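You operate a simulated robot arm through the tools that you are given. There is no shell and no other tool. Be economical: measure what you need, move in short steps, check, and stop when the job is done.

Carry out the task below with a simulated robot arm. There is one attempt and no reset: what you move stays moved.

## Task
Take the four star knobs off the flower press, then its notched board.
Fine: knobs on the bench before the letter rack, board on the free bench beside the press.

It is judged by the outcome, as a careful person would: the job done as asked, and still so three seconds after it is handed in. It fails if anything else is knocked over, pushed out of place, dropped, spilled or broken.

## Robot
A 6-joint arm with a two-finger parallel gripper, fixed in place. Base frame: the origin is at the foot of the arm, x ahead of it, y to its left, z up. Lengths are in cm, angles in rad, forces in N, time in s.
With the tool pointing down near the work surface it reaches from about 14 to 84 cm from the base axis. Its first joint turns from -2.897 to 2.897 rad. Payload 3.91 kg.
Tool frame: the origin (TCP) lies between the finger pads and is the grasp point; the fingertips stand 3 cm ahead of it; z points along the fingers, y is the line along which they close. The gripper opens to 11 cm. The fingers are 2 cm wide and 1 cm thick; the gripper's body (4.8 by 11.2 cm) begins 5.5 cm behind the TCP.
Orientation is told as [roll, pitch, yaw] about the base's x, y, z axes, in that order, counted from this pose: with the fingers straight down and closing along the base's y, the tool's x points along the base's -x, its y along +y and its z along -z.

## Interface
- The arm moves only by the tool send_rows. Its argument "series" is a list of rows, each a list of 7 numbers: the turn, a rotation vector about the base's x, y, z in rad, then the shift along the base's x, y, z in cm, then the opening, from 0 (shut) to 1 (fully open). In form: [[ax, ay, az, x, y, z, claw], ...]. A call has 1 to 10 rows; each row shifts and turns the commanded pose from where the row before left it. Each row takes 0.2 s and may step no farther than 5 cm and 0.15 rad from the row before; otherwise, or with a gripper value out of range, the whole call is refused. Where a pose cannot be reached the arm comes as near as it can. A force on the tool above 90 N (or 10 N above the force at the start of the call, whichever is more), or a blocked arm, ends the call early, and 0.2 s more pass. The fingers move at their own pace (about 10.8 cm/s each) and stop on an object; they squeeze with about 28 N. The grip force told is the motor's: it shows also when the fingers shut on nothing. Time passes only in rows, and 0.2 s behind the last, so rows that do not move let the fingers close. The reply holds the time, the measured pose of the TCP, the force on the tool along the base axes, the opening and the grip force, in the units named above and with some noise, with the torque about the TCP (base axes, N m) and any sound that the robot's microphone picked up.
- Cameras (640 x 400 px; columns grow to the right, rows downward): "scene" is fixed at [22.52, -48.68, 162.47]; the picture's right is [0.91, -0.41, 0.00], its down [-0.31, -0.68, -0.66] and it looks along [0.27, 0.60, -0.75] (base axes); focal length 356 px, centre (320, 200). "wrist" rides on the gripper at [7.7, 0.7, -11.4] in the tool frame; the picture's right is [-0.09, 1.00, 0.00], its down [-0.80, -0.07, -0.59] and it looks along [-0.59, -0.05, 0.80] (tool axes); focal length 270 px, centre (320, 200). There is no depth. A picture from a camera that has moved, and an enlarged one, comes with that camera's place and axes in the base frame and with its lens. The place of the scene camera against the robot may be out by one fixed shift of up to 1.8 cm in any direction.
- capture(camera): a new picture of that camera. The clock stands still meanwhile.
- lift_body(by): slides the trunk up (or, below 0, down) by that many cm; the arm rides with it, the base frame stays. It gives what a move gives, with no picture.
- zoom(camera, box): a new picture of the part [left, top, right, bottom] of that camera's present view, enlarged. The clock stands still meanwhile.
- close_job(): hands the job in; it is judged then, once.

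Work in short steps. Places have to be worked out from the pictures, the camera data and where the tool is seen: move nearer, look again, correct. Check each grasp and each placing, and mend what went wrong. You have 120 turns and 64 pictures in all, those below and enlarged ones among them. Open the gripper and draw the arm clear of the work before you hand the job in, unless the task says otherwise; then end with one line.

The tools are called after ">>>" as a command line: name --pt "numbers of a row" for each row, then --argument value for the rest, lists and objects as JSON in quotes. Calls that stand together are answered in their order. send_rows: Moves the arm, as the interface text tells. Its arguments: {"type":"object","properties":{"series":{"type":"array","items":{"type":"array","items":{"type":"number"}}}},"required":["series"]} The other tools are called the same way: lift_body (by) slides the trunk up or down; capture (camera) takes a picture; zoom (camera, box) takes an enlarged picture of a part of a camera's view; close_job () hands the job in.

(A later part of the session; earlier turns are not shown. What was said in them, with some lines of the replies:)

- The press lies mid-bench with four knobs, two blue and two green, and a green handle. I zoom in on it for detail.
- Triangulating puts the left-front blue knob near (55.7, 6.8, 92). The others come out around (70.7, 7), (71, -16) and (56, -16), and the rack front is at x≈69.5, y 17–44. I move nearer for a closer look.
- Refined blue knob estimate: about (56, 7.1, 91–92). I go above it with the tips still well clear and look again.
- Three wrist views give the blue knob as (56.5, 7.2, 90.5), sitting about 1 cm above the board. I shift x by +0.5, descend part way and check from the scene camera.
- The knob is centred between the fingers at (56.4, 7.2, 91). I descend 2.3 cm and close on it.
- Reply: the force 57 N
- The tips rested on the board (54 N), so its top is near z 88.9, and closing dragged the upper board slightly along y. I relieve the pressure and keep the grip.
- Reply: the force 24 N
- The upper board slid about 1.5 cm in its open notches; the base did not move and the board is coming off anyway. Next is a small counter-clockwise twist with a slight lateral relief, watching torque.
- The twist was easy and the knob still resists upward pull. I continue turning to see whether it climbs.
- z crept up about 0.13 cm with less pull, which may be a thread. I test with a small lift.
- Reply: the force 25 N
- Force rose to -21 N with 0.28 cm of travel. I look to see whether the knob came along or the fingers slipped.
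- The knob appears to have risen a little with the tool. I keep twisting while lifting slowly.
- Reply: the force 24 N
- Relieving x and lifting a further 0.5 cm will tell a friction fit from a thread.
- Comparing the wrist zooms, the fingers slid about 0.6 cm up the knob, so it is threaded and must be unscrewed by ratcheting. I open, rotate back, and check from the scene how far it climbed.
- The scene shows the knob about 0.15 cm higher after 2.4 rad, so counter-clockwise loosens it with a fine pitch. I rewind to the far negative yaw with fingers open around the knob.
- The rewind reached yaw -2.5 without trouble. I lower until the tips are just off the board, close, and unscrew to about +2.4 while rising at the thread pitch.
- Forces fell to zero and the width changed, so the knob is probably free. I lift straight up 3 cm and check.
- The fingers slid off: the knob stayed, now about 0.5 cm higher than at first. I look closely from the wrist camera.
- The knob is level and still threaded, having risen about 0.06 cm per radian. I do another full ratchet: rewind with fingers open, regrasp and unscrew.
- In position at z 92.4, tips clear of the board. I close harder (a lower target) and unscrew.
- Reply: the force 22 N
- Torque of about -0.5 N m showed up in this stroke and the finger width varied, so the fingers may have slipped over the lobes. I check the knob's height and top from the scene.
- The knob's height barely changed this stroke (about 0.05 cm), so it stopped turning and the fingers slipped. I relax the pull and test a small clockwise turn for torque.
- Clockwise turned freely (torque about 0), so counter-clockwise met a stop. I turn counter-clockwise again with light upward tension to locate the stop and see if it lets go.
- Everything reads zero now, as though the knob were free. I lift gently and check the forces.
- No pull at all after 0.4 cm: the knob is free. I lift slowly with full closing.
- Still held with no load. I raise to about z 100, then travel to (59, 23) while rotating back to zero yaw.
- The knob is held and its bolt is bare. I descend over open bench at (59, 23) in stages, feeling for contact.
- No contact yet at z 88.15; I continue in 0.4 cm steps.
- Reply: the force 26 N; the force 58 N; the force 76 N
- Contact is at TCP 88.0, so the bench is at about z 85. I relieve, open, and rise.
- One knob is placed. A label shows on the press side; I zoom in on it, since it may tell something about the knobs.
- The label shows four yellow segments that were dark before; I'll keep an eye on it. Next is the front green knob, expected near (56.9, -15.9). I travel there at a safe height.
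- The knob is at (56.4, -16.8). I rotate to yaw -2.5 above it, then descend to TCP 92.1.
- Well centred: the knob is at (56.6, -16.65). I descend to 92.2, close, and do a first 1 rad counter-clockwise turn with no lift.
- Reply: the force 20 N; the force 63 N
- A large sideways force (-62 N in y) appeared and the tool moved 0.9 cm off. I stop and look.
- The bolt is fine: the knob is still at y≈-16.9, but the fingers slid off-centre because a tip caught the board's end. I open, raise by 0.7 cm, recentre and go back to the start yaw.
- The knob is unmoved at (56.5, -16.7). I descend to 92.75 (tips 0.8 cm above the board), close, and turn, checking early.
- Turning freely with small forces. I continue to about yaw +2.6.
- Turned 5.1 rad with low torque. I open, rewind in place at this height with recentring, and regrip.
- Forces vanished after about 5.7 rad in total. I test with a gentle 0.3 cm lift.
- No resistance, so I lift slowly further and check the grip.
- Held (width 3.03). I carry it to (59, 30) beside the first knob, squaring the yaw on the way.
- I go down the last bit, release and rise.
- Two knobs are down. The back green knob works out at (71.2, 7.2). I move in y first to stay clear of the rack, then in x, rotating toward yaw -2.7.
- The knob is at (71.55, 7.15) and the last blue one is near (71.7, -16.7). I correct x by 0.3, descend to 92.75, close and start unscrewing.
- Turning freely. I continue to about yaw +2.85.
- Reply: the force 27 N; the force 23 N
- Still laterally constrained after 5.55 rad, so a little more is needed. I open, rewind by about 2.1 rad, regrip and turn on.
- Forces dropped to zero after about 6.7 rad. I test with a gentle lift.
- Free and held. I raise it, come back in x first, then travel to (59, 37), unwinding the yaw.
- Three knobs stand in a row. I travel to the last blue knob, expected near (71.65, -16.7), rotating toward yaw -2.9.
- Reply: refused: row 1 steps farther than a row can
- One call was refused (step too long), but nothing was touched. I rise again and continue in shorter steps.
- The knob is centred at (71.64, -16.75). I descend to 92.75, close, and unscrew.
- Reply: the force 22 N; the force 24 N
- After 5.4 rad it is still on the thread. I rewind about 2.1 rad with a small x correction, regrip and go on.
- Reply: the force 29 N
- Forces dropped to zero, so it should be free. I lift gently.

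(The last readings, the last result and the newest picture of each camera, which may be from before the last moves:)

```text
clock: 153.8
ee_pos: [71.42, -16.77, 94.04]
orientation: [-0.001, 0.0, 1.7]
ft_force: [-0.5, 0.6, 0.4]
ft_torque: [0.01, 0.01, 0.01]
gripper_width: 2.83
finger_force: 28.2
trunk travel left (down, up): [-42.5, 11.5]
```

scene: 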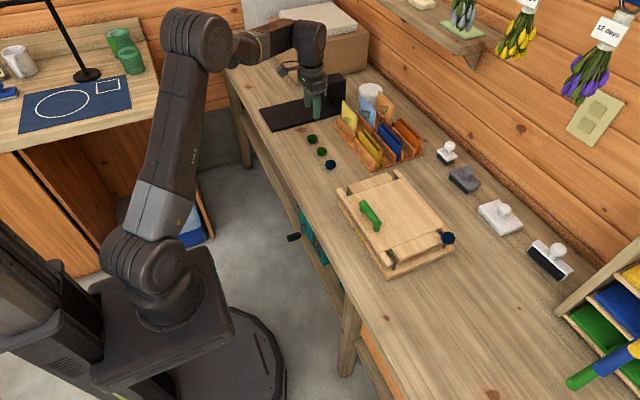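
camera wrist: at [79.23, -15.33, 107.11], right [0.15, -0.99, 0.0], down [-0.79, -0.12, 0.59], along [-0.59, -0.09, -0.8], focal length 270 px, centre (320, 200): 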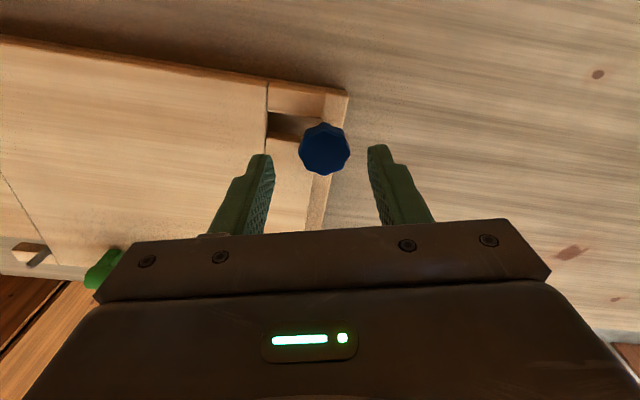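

Free and held. I lift, come back in x, and carry it to (52.5, 30).

>>> send_rows --pt "0 0 0 0 0 2 0" --pt "0 0 0 0 0 3 0" --pt "0 0 -0.15 0 0 1 0" --pt "0 0 -0.15 -4.5 0 0 0" --pt "0 0 -0.15 -4.7 0 0 0" --pt "0 0 -0.15 -4.7 0 0 0" --pt "0 0 -0.15 -4.8 0 0 0" --pt "0 0 -0.15 0 4.7 0 0" --pt "0 0 -0.15 0 4.7 0 0" --pt "0 0 -0.15 0 4.7 0 0"

>>> send_rows --pt "0 0 -0.15 0 4.7 0 0" --pt "0 0 -0.15 0 4.7 0 0" --pt "0 0 -0.15 0 4.7 0 0" --pt "0 0 -0.05 0 4.7 0 0" --pt "0 0 0 0 4.7 0 0" --pt "0 0 0 0 4.7 0 0" --pt "0 0 0 0 4.5 0 0" --pt "0 0 0 0 0 -4 0" --pt "0 0 0 0 0 -4 0" --pt "0 0 0 0 0 0 0"

>>> capture --camera "wrist"

```text
clock: 156.0
ee_pos: [52.59, -2.48, 100.1]
orientation: [0.0, -0.001, 0.5]
ft_force: [0.6, -0.1, 0.1]
ft_torque: [0.03, 0.03, -0.01]
gripper_width: 2.84
finger_force: 28.0
trunk travel left (down, up): [-42.5, 11.5]
```

```text
clock: 158.2
ee_pos: [52.7, 30.0, 92.18]
orientation: [0.0, 0.0, 0.001]
ft_force: [0.1, 0.0, -1.1]
ft_torque: [0.03, 0.0, 0.0]
gripper_width: 2.86
finger_force: 28.0
trunk travel left (down, up): [-42.5, 11.5]
```

```text
19 pictures are left
camera wrist: at [45.0, 30.83, 103.68], right [0.09, 1.0, 0.0], down [0.8, -0.07, 0.59], along [0.59, -0.05, -0.8], focal length 270 px, centre (320, 200)
```

wrist: 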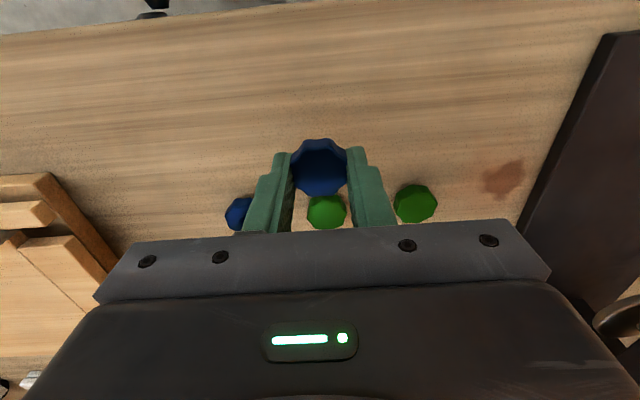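

Clear of the others. I descend to contact height, release and rise.

>>> send_rows --pt "0 0 0 0 0 -2.5 0" --pt "0 0 0 0 0 -1.2 0" --pt "0 0 0 0 0 -0.3 0" --pt "0 0 0 0 0 0 0"

>>> send_rows --pt "0 0 0 0 0 0 0.35" --pt "0 0 0 0 0 0 0.5" --pt "0 0 0 0 0 0.5 0.5" --pt "0 0 0 0 0 3 0.5" --pt "0 0 0 0 0 4 0.5" --pt "0 0 0 0 0 4 0.5" --pt "0 0 0 0 -4 0 0.5" --pt "0 0 0 0 -4 0 0.5" --pt "0 0 0 0 -4 0 0.5" --pt "0 0 0 0 0 0 0.5"

>>> zoom --camera "scene" --box '[280, 120, 480, 290]'

```text
clock: 159.2
ee_pos: [52.78, 30.16, 88.06]
orientation: [-0.001, 0.001, 0.001]
ft_force: [-0.2, 0.3, -0.7]
ft_torque: [-0.01, 0.02, 0.02]
gripper_width: 2.84
finger_force: 28.3
trunk travel left (down, up): [-42.5, 11.5]
```

```text
clock: 161.4
ee_pos: [52.68, 17.91, 99.63]
orientation: [-0.001, -0.001, 0.001]
ft_force: [0.3, 0.6, -0.3]
ft_torque: [-0.03, 0.01, 0.01]
gripper_width: 5.53
finger_force: 0.0
trunk travel left (down, up): [-42.5, 11.5]
```

```text
2.35 times, centred on (380, 205) of scene
camera zoom: at [22.52, -48.68, 162.47], right [0.91, -0.41, 0.0], down [-0.31, -0.68, -0.66], along [0.27, 0.6, -0.75], focal length 838 px, centre (179, 188)
```

zoom: 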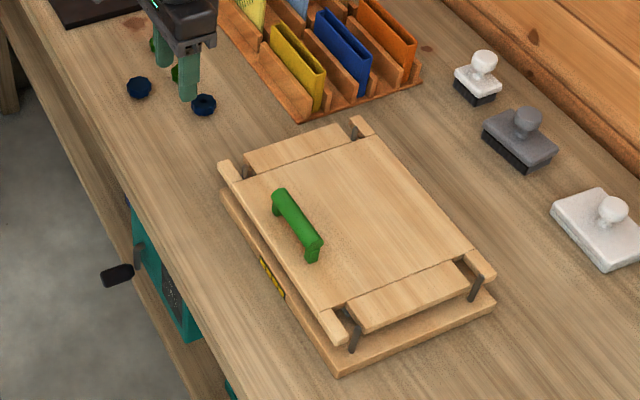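

All four knobs are off and placed. Next the board: before gripping its handle I check the free bench on the right for obstacles.

>>> zoom --camera "scene" --box '[400, 220, 640, 400]'

>>> send_rows --pt "0 0 -0.15 0 -3 0 0.5" --pt "0 0 -0.15 0 -3 0 0.5" --pt "0 0 -0.15 0 -3 0 0.5" --pt "0 0 -0.15 0 -3 0 0.5" --pt "0 0 -0.15 0 -3 0 0.5" --pt "0 0 -0.15 1 -2 0 0.5" --pt "0 0 -0.15 1 -1.5 0 0.5" --pt "0 0 -0.15 1 -1.6 0 0.5" --pt "0 0 -0.15 1 0 0 0.5" --pt "0 0 -0.15 0.6 0 0 0.5"

>>> send_rows --pt "0 0 -0.07 0 0 0 0.5" --pt "0 0 0 0 0 0 0.5"

>>> capture --camera "wrist"

```text
2.22 times, centred on (520, 310) of scene
camera zoom: at [22.52, -48.68, 162.47], right [0.91, -0.41, 0.0], down [-0.31, -0.68, -0.66], along [0.27, 0.6, -0.75], focal length 792 px, centre (-124, -44)
```

zoom: 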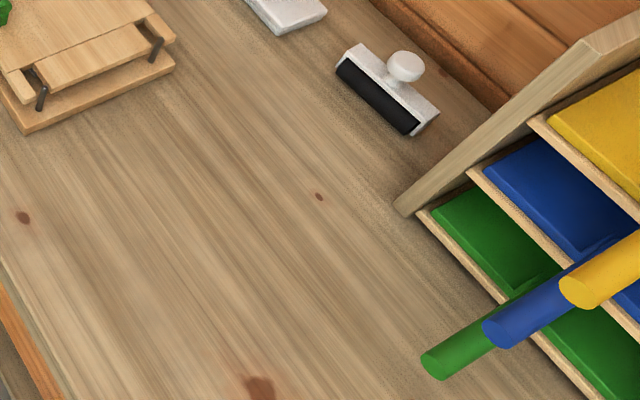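

```text
clock: 163.6
ee_pos: [57.31, -2.23, 99.7]
orientation: [-0.002, -0.001, -1.501]
ft_force: [0.6, 0.0, 0.0]
ft_torque: [-0.01, -0.01, 0.02]
gripper_width: 5.49
finger_force: 0.0
trunk travel left (down, up): [-42.5, 11.5]
```

```text
clock: 164.2
ee_pos: [57.26, -2.14, 99.49]
orientation: [0.0, 0.0, -1.569]
ft_force: [-0.3, -0.6, -0.6]
ft_torque: [0.0, -0.01, 0.02]
gripper_width: 5.48
finger_force: 0.0
trunk travel left (down, up): [-42.5, 11.5]
```

```text
16 pictures are left
camera wrist: at [57.99, 5.79, 111.15], right [1.0, -0.09, 0.0], down [-0.07, -0.8, 0.59], along [-0.05, -0.59, -0.8], focal length 270 px, centre (320, 200)
```

wrist: 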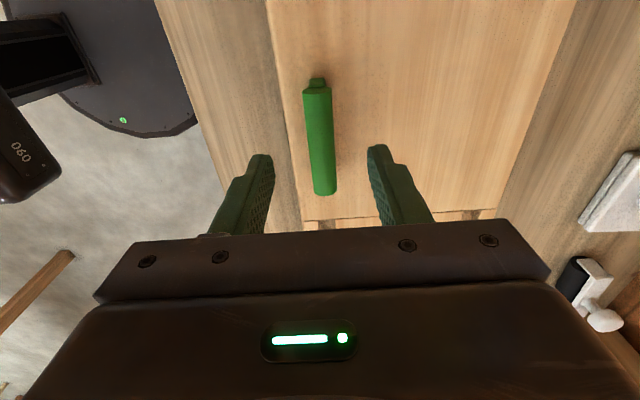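

The handle runs along y from about 1.0 to -7.5 at x≈57.35. Coloured handles stick out of the pigeonhole rack near (72, -51), so I'll set the board down around x 49–69, y -49…-22. I descend over the handle.

>>> send_rows --pt "0 0 0 0.05 -0.9 -2 0.5" --pt "0 0 0 0 0 -2.5 0.5" --pt "0 0 0 0 0 -1.5 0.5" --pt "0 0 0 0 0 -1.0 0.5" --pt "0 0 0 0 0 0 0.5"

>>> capture --camera "wrist"

>>> zoom --camera "scene" --box '[330, 170, 430, 250]'

```text
clock: 165.4
ee_pos: [57.36, -2.92, 92.58]
orientation: [-0.002, 0.003, -1.569]
ft_force: [-0.4, 0.7, 0.2]
ft_torque: [-0.04, -0.04, 0.0]
gripper_width: 5.49
finger_force: 0.0
trunk travel left (down, up): [-42.5, 11.5]
```

```text
15 pictures are left
camera wrist: at [58.02, 4.9, 104.11], right [1.0, -0.09, 0.0], down [-0.07, -0.8, 0.59], along [-0.05, -0.59, -0.8], focal length 270 px, centre (320, 200)
```

wrist: 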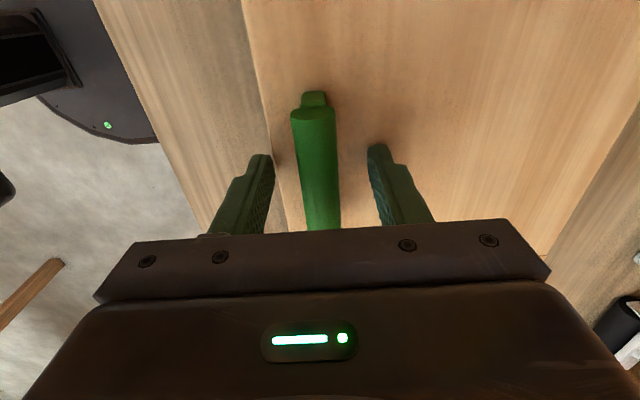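

```text
5.00 times, centred on (380, 210) of scene
camera zoom: at [22.52, -48.68, 162.47], right [0.91, -0.41, 0.0], down [-0.31, -0.68, -0.66], along [0.27, 0.6, -0.75], focal length 1781 px, centre (20, 150)
```

zoom: 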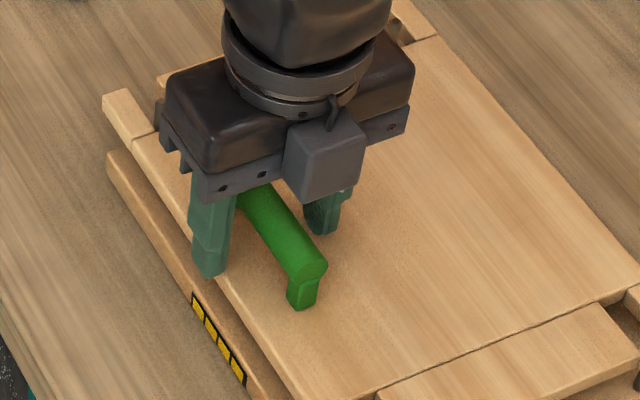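

The handle is centred between the fingers. I go down 0.4 cm more and close on it.

>>> send_rows --pt "0 0 0 0 0 -0.4 0.5" --pt "0 0 0 0 0 0 0" --pt "0 0 0 0 0 0 0" --pt "0 0 0 0 0 0 0"

>>> send_rows --pt "0 0 0 0 0 0.2 0" --pt "0 0 0 0 0 0.2 0" --pt "0 0 0 0 0 0 0"

```text
clock: 166.4
ee_pos: [57.35, -2.95, 92.23]
orientation: [0.002, 0.0, -1.567]
ft_force: [-1.6, 0.6, 14.3]
ft_torque: [-0.07, -0.22, 0.14]
gripper_width: 1.94
finger_force: 27.8
trunk travel left (down, up): [-42.5, 11.5]
```

```text
clock: 167.2
ee_pos: [57.31, -2.95, 92.59]
orientation: [-0.003, 0.0, -1.568]
ft_force: [-0.3, -0.5, -0.4]
ft_torque: [-0.03, 0.19, 0.06]
gripper_width: 1.97
finger_force: 27.6
trunk travel left (down, up): [-42.5, 11.5]
```

Gripped at 1.96 cm. I continue lifting slowly and watch the load.

>>> send_rows --pt "0 0 0 0 0 0.3 0" --pt "0 0 0 0 0 0.3 0" --pt "0 0 0 0 0 0.3 0" --pt "0 0 0 0 0 0 0"

>>> zoom --camera "scene" --box '[320, 160, 480, 290]'

```text
clock: 168.2
ee_pos: [57.33, -2.99, 93.54]
orientation: [0.001, 0.0, -1.569]
ft_force: [0.3, -0.4, -3.5]
ft_torque: [0.01, 0.18, -0.07]
gripper_width: 1.93
finger_force: 28.0
trunk travel left (down, up): [-42.5, 11.5]
```

```text
3.08 times, centred on (400, 225) of scene
camera zoom: at [22.52, -48.68, 162.47], right [0.91, -0.41, 0.0], down [-0.31, -0.68, -0.66], along [0.27, 0.6, -0.75], focal length 1096 px, centre (74, 123)
```

zoom: 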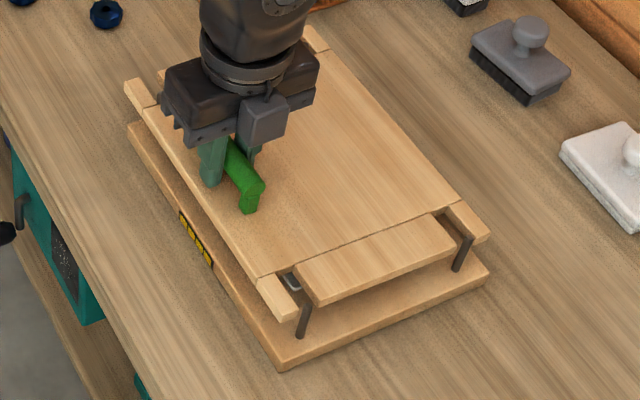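

The near side is rising. I lift another 1.5 cm and check.

>>> send_rows --pt "0 0 0 0 0 0.4 0" --pt "0 0 0 0 0 0.4 0" --pt "0 0 0 0 0 0.4 0" --pt "0 0 0 0 0 0.4 0" --pt "0 0 0 0 0 0 0"

>>> send_rows --pt "0 0 0 0 0 0.5 0" --pt "0 0 0 0 0 0.5 0" --pt "0 0 0 0 0 0.5 0" --pt "0 0 0 0 0 0.5 0" --pt "0 0 0 0 0 0 0"

>>> zoom --camera "scene" --box '[320, 160, 480, 290]'

```text
clock: 169.4
ee_pos: [57.33, -2.98, 95.07]
orientation: [-0.002, 0.0, -1.568]
ft_force: [0.0, -0.9, -3.6]
ft_torque: [0.02, 0.26, 0.03]
gripper_width: 1.93
finger_force: 27.9
trunk travel left (down, up): [-42.5, 11.5]
```

```text
clock: 170.6
ee_pos: [57.38, -2.93, 97.04]
orientation: [0.0, 0.0, -1.568]
ft_force: [1.2, 0.7, -2.7]
ft_torque: [0.03, 0.25, -0.03]
gripper_width: 1.93
finger_force: 27.7
trunk travel left (down, up): [-42.5, 11.5]
```

```text
3.08 times, centred on (400, 225) of scene
camera zoom: at [22.52, -48.68, 162.47], right [0.91, -0.41, 0.0], down [-0.31, -0.68, -0.66], along [0.27, 0.6, -0.75], focal length 1096 px, centre (74, 123)
```

zoom: 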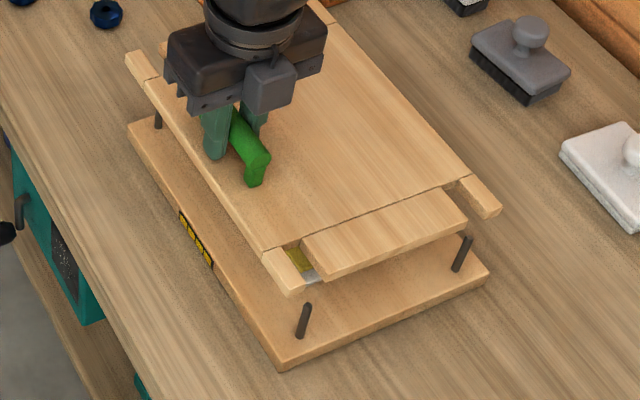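

The board is up, level, about 3 N, clear of the bolts. I lift 4 cm more, then carry it toward -y and slightly forward.

>>> send_rows --pt "0 0 0 0 0 1 0" --pt "0 0 0 0 0 1.5 0" --pt "0 0 0 0 0 1.5 0" --pt "0 0 0 0 -1 0 0" --pt "0 0 0 0 -2 0 0" --pt "0 0 0 -0.5 -2.5 0 0" --pt "0 0 0 -0.5 -2.5 0 0" --pt "0 0 0 -0.5 -2.5 0 0" --pt "0 0 0 -0.5 -2.5 0 0" --pt "0 0 0 0 0 0 0"

>>> capture --camera "scene"

```text
clock: 172.8
ee_pos: [55.5, -16.06, 101.08]
orientation: [0.0, -0.002, -1.567]
ft_force: [0.4, -0.7, -3.0]
ft_torque: [0.0, 0.24, 0.03]
gripper_width: 1.96
finger_force: 28.2
trunk travel left (down, up): [-42.5, 11.5]
```

```text
11 pictures are left
```

scene: 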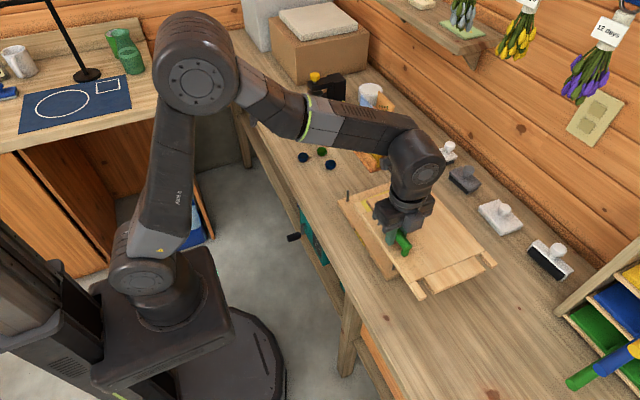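

All stable. I continue to y ≈ -36, x ≈ 51.3.

>>> send_rows --pt "0 0 0 -0.5 -2.5 0 0" --pt "0 0 0 -0.5 -2.5 0 0" --pt "0 0 0 -0.5 -2.5 0 0" --pt "0 0 0 -0.5 -2.5 0 0" --pt "0 0 0 -0.5 -2.5 0 0" --pt "0 0 0 -0.5 -2.5 0 0" --pt "0 0 0 -0.5 -2.5 0 0" --pt "0 0 0 -0.5 -2.5 0 0" --pt "0 0 0 0 0 0 0"

>>> send_rows --pt "0 0 0 0 0 -2 0" --pt "0 0 0 0 0 -2 0" --pt "0 0 0 0 0 -2 0" --pt "0 0 0 0 0 0 0"

>>> zoom --camera "scene" --box '[320, 160, 640, 400]'

```text
clock: 174.8
ee_pos: [51.51, -35.96, 100.95]
orientation: [-0.002, -0.001, -1.568]
ft_force: [-0.4, -0.3, -4.1]
ft_torque: [-0.01, 0.21, 0.02]
gripper_width: 1.94
finger_force: 27.5
trunk travel left (down, up): [-42.5, 11.5]
```

```text
clock: 175.8
ee_pos: [51.36, -35.9, 95.19]
orientation: [0.0, 0.001, -1.568]
ft_force: [0.4, 0.5, -3.3]
ft_torque: [0.03, 0.24, -0.02]
gripper_width: 1.94
finger_force: 28.2
trunk travel left (down, up): [-42.5, 11.5]
```

```text
1.67 times, centred on (480, 280) of scene
camera zoom: at [22.52, -48.68, 162.47], right [0.91, -0.41, 0.0], down [-0.31, -0.68, -0.66], along [0.27, 0.6, -0.75], focal length 594 px, centre (53, 67)
```

zoom: 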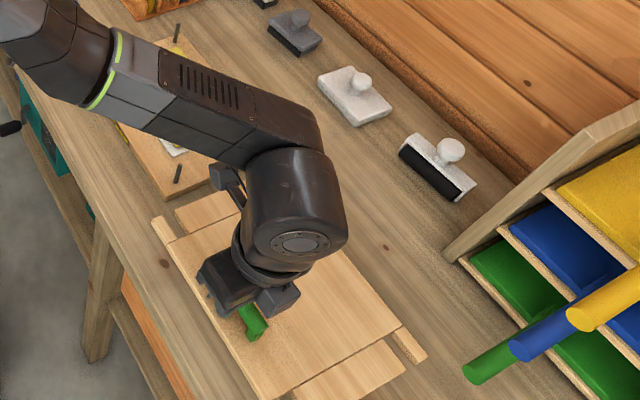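

Clear of the press and the protruding handles. I lower in stages until the load goes off.

>>> send_rows --pt "0 0 0 0 0 -1.5 0" --pt "0 0 0 0 0 -1.5 0" --pt "0 0 0 0 0 -0.7 0" --pt "0 0 0 0 0 0 0"

>>> send_rows --pt "0 0 0 0 0 -0.3 0" --pt "0 0 0 0 0 0 0"

>>> send_rows --pt "0 0 0 0 0 -0.3 0" --pt "0 0 0 0 0 0 0"

>>> send_rows --pt "0 0 0 0 0 -0.3 0" --pt "0 0 0 0 0 0 0"

```text
clock: 176.8
ee_pos: [51.38, -35.94, 91.42]
orientation: [0.0, 0.0, -1.57]
ft_force: [-0.5, 0.6, -2.7]
ft_torque: [0.0, 0.19, 0.02]
gripper_width: 1.95
finger_force: 28.0
trunk travel left (down, up): [-42.5, 11.5]
```

```text
clock: 177.4
ee_pos: [51.34, -35.92, 91.17]
orientation: [0.001, 0.0, -1.568]
ft_force: [0.0, -0.8, -2.6]
ft_torque: [0.01, 0.24, 0.02]
gripper_width: 1.92
finger_force: 28.3
trunk travel left (down, up): [-42.5, 11.5]
```

```text
clock: 178.0
ee_pos: [51.38, -36.02, 90.79]
orientation: [0.0, 0.0, -1.57]
ft_force: [0.2, 0.0, -3.8]
ft_torque: [-0.01, 0.23, 0.0]
gripper_width: 1.97
finger_force: 28.0
trunk travel left (down, up): [-42.5, 11.5]
```

```text
clock: 178.6
ee_pos: [51.45, -35.89, 90.58]
orientation: [0.001, 0.002, -1.569]
ft_force: [0.0, 0.4, -3.8]
ft_torque: [0.0, 0.25, -0.01]
gripper_width: 1.94
finger_force: 27.8
trunk travel left (down, up): [-42.5, 11.5]
```

>>> send_rows --pt "0 0 0 0 0 -0.3 0" --pt "0 0 0 0 0 0 0"

>>> send_rows --pt "0 0 0 0 0 -0.3 0" --pt "0 0 0 0 0 0 0"

>>> send_rows --pt "0 0 0 0 0 -0.3 0" --pt "0 0 0 0 0 0 0"

```text
clock: 179.2
ee_pos: [51.43, -36.01, 90.31]
orientation: [0.0, 0.0, -1.568]
ft_force: [-0.1, -1.2, -0.8]
ft_torque: [0.34, -0.16, 0.09]
gripper_width: 1.95
finger_force: 28.3
trunk travel left (down, up): [-42.5, 11.5]
```

```text
clock: 179.8
ee_pos: [51.25, -36.03, 90.03]
orientation: [-0.001, 0.002, -1.57]
ft_force: [-0.1, 0.4, -2.1]
ft_torque: [-0.25, -0.09, -0.08]
gripper_width: 1.96
finger_force: 27.5
trunk travel left (down, up): [-42.5, 11.5]
```

```text
clock: 180.4
ee_pos: [51.36, -35.99, 89.59]
orientation: [-0.001, 0.0, -1.57]
ft_force: [-0.2, -0.1, -1.6]
ft_torque: [-0.1, -0.06, -0.03]
gripper_width: 1.95
finger_force: 28.3
trunk travel left (down, up): [-42.5, 11.5]
```

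The far edge has touched; I keep lowering until the near side rests.

>>> send_rows --pt "0 0 0 0 0 -0.25 0" --pt "0 0 0 0 0 0 0"

>>> send_rows --pt "0 0 0 0 0 -0.25 0" --pt "0 0 0 0 0 0 0"

>>> zoom --camera "scene" --box '[380, 240, 580, 390]'

```text
clock: 181.0
ee_pos: [51.41, -36.01, 89.42]
orientation: [0.001, -0.002, -1.57]
ft_force: [-0.3, -0.7, -2.6]
ft_torque: [-0.12, -0.11, -0.1]
gripper_width: 1.93
finger_force: 27.6
trunk travel left (down, up): [-42.5, 11.5]
```

```text
clock: 181.6
ee_pos: [51.32, -35.95, 89.3]
orientation: [0.002, -0.001, -1.569]
ft_force: [-1.5, -1.4, 9.7]
ft_torque: [0.56, 0.05, -0.1]
gripper_width: 1.93
finger_force: 28.6
trunk travel left (down, up): [-42.5, 11.5]
```

```text
2.67 times, centred on (480, 315) of scene
camera zoom: at [22.52, -48.68, 162.47], right [0.91, -0.41, 0.0], down [-0.31, -0.68, -0.66], along [0.27, 0.6, -0.75], focal length 950 px, centre (-107, -107)
```

zoom: 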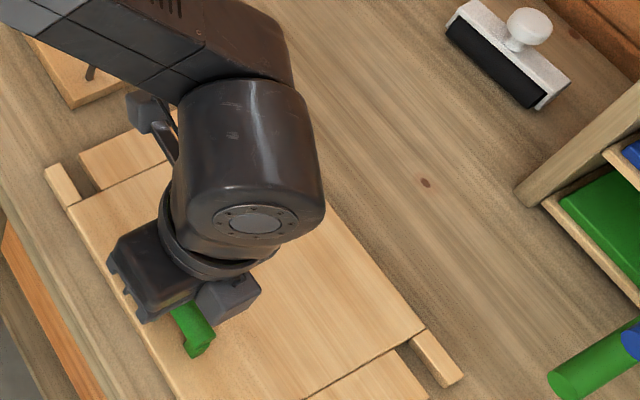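

The board lies flat (now +10 N from below). I open the fingers and rise straight up.

>>> send_rows --pt "0 0 0 0 0 0.1 0" --pt "0 0 0 0 0 0 0.3" --pt "0 0 0 0 0 0 0.4" --pt "0 0 0 0 0 1 0.4" --pt "0 0 0 0 0 3 0.4" --pt "0 0 0 0 0 4 0.4" --pt "0 0 0 0 0 4 0.4" --pt "0 0 0 0 0 4 0.4" --pt "0 0 0 -3 2 3 0.4" --pt "0 0 0 -3 3 2 0.4"

>>> send_rows --pt "0 0 0 -3 3 2 0.5" --pt "0 0 0 -3 3 2 0.5" --pt "0 0 0 -3 3 1 0.5" --pt "0 0 0 -3 3 0 0.5" --pt "0 0 0 0 0 0 0.5"

>>> capture --camera "scene"

```text
clock: 183.8
ee_pos: [45.31, -30.92, 110.44]
orientation: [0.001, 0.0, -1.569]
ft_force: [-1.0, -0.8, 0.0]
ft_torque: [-0.02, 0.04, -0.02]
gripper_width: 4.4
finger_force: 0.0
trunk travel left (down, up): [-42.5, 11.5]
```

```text
clock: 185.0
ee_pos: [33.49, -18.97, 115.3]
orientation: [-0.001, 0.0, -1.568]
ft_force: [-0.5, 0.2, 0.2]
ft_torque: [-0.01, 0.01, -0.02]
gripper_width: 5.51
finger_force: 0.0
trunk travel left (down, up): [-42.5, 11.5]
```

```text
8 pictures are left
```

scene: 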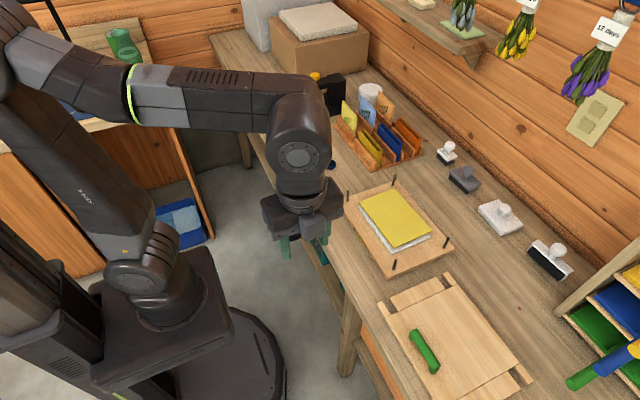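

The board lies flat beside the press, and the paper stack stayed on the base. I pull the arm aside to confirm the knobs.

>>> send_rows --pt "0 0 0 0 -4 0 0.5" --pt "0 0 0 -1 -4 0 0.5" --pt "0 0 0 -1 -4 0 0.5" --pt "0 0 0 0 0 0 0.5"

>>> zoom --camera "scene" --box '[260, 80, 460, 280]'

```text
clock: 186.0
ee_pos: [31.42, -31.02, 115.31]
orientation: [-0.001, -0.001, -1.567]
ft_force: [0.3, -0.4, 0.5]
ft_torque: [0.03, -0.01, -0.01]
gripper_width: 5.5
finger_force: 0.0
trunk travel left (down, up): [-42.5, 11.5]
```

```text
2.00 times, centred on (360, 180) of scene
camera zoom: at [22.52, -48.68, 162.47], right [0.91, -0.41, 0.0], down [-0.31, -0.68, -0.66], along [0.27, 0.6, -0.75], focal length 712 px, centre (240, 240)
```

zoom: 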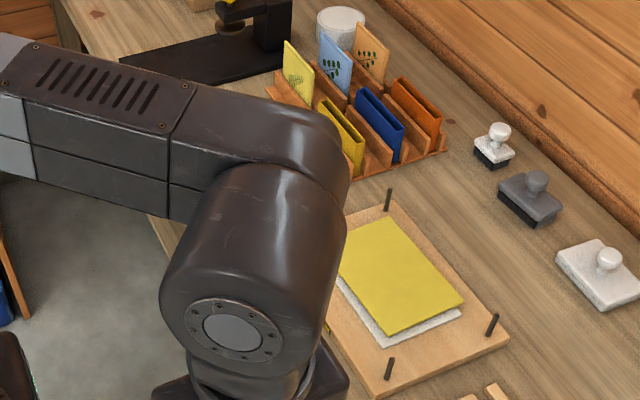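

The arm still hides them; I swing back toward the starting position for a clear view.

>>> send_rows --pt "0 0 0.15 0 4.8 0 0.5" --pt "0 0 0.15 0 4.8 0 0.5" --pt "0 0 0.15 0 4.8 0 0.5" --pt "0 0 0.15 0 4.8 0 0.5" --pt "0 0 0.15 0 4.8 0 0.5" --pt "0 0 0.15 0 4.8 0 0.5" --pt "0 0 0.15 0 4.8 0 0.5" --pt "0 0 0.15 0 4.8 0 0.5" --pt "0 0 0.15 0 2 0 0.5" --pt "0 0 0.15 0 0 0 0.5"

>>> capture --camera "scene"

```text
clock: 188.2
ee_pos: [31.48, 9.46, 115.14]
orientation: [0.002, 0.001, -0.068]
ft_force: [-0.2, 0.6, -0.8]
ft_torque: [0.01, -0.03, 0.04]
gripper_width: 5.49
finger_force: 0.0
trunk travel left (down, up): [-42.5, 11.5]
```

```text
6 pictures are left
```

scene: 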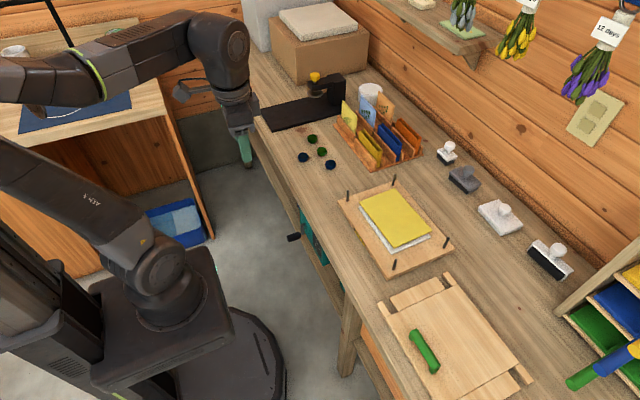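

All four knobs lie on the bench before the letter rack, the board rests flat beside the press, and nothing else has moved. The gripper is open and clear, so I hand in.

>>> close_job

```text
The job is handed in.
```

The four star knobs are off and standing on the bench before the letter rack, and the notched board lies flat on the free bench beside the press.
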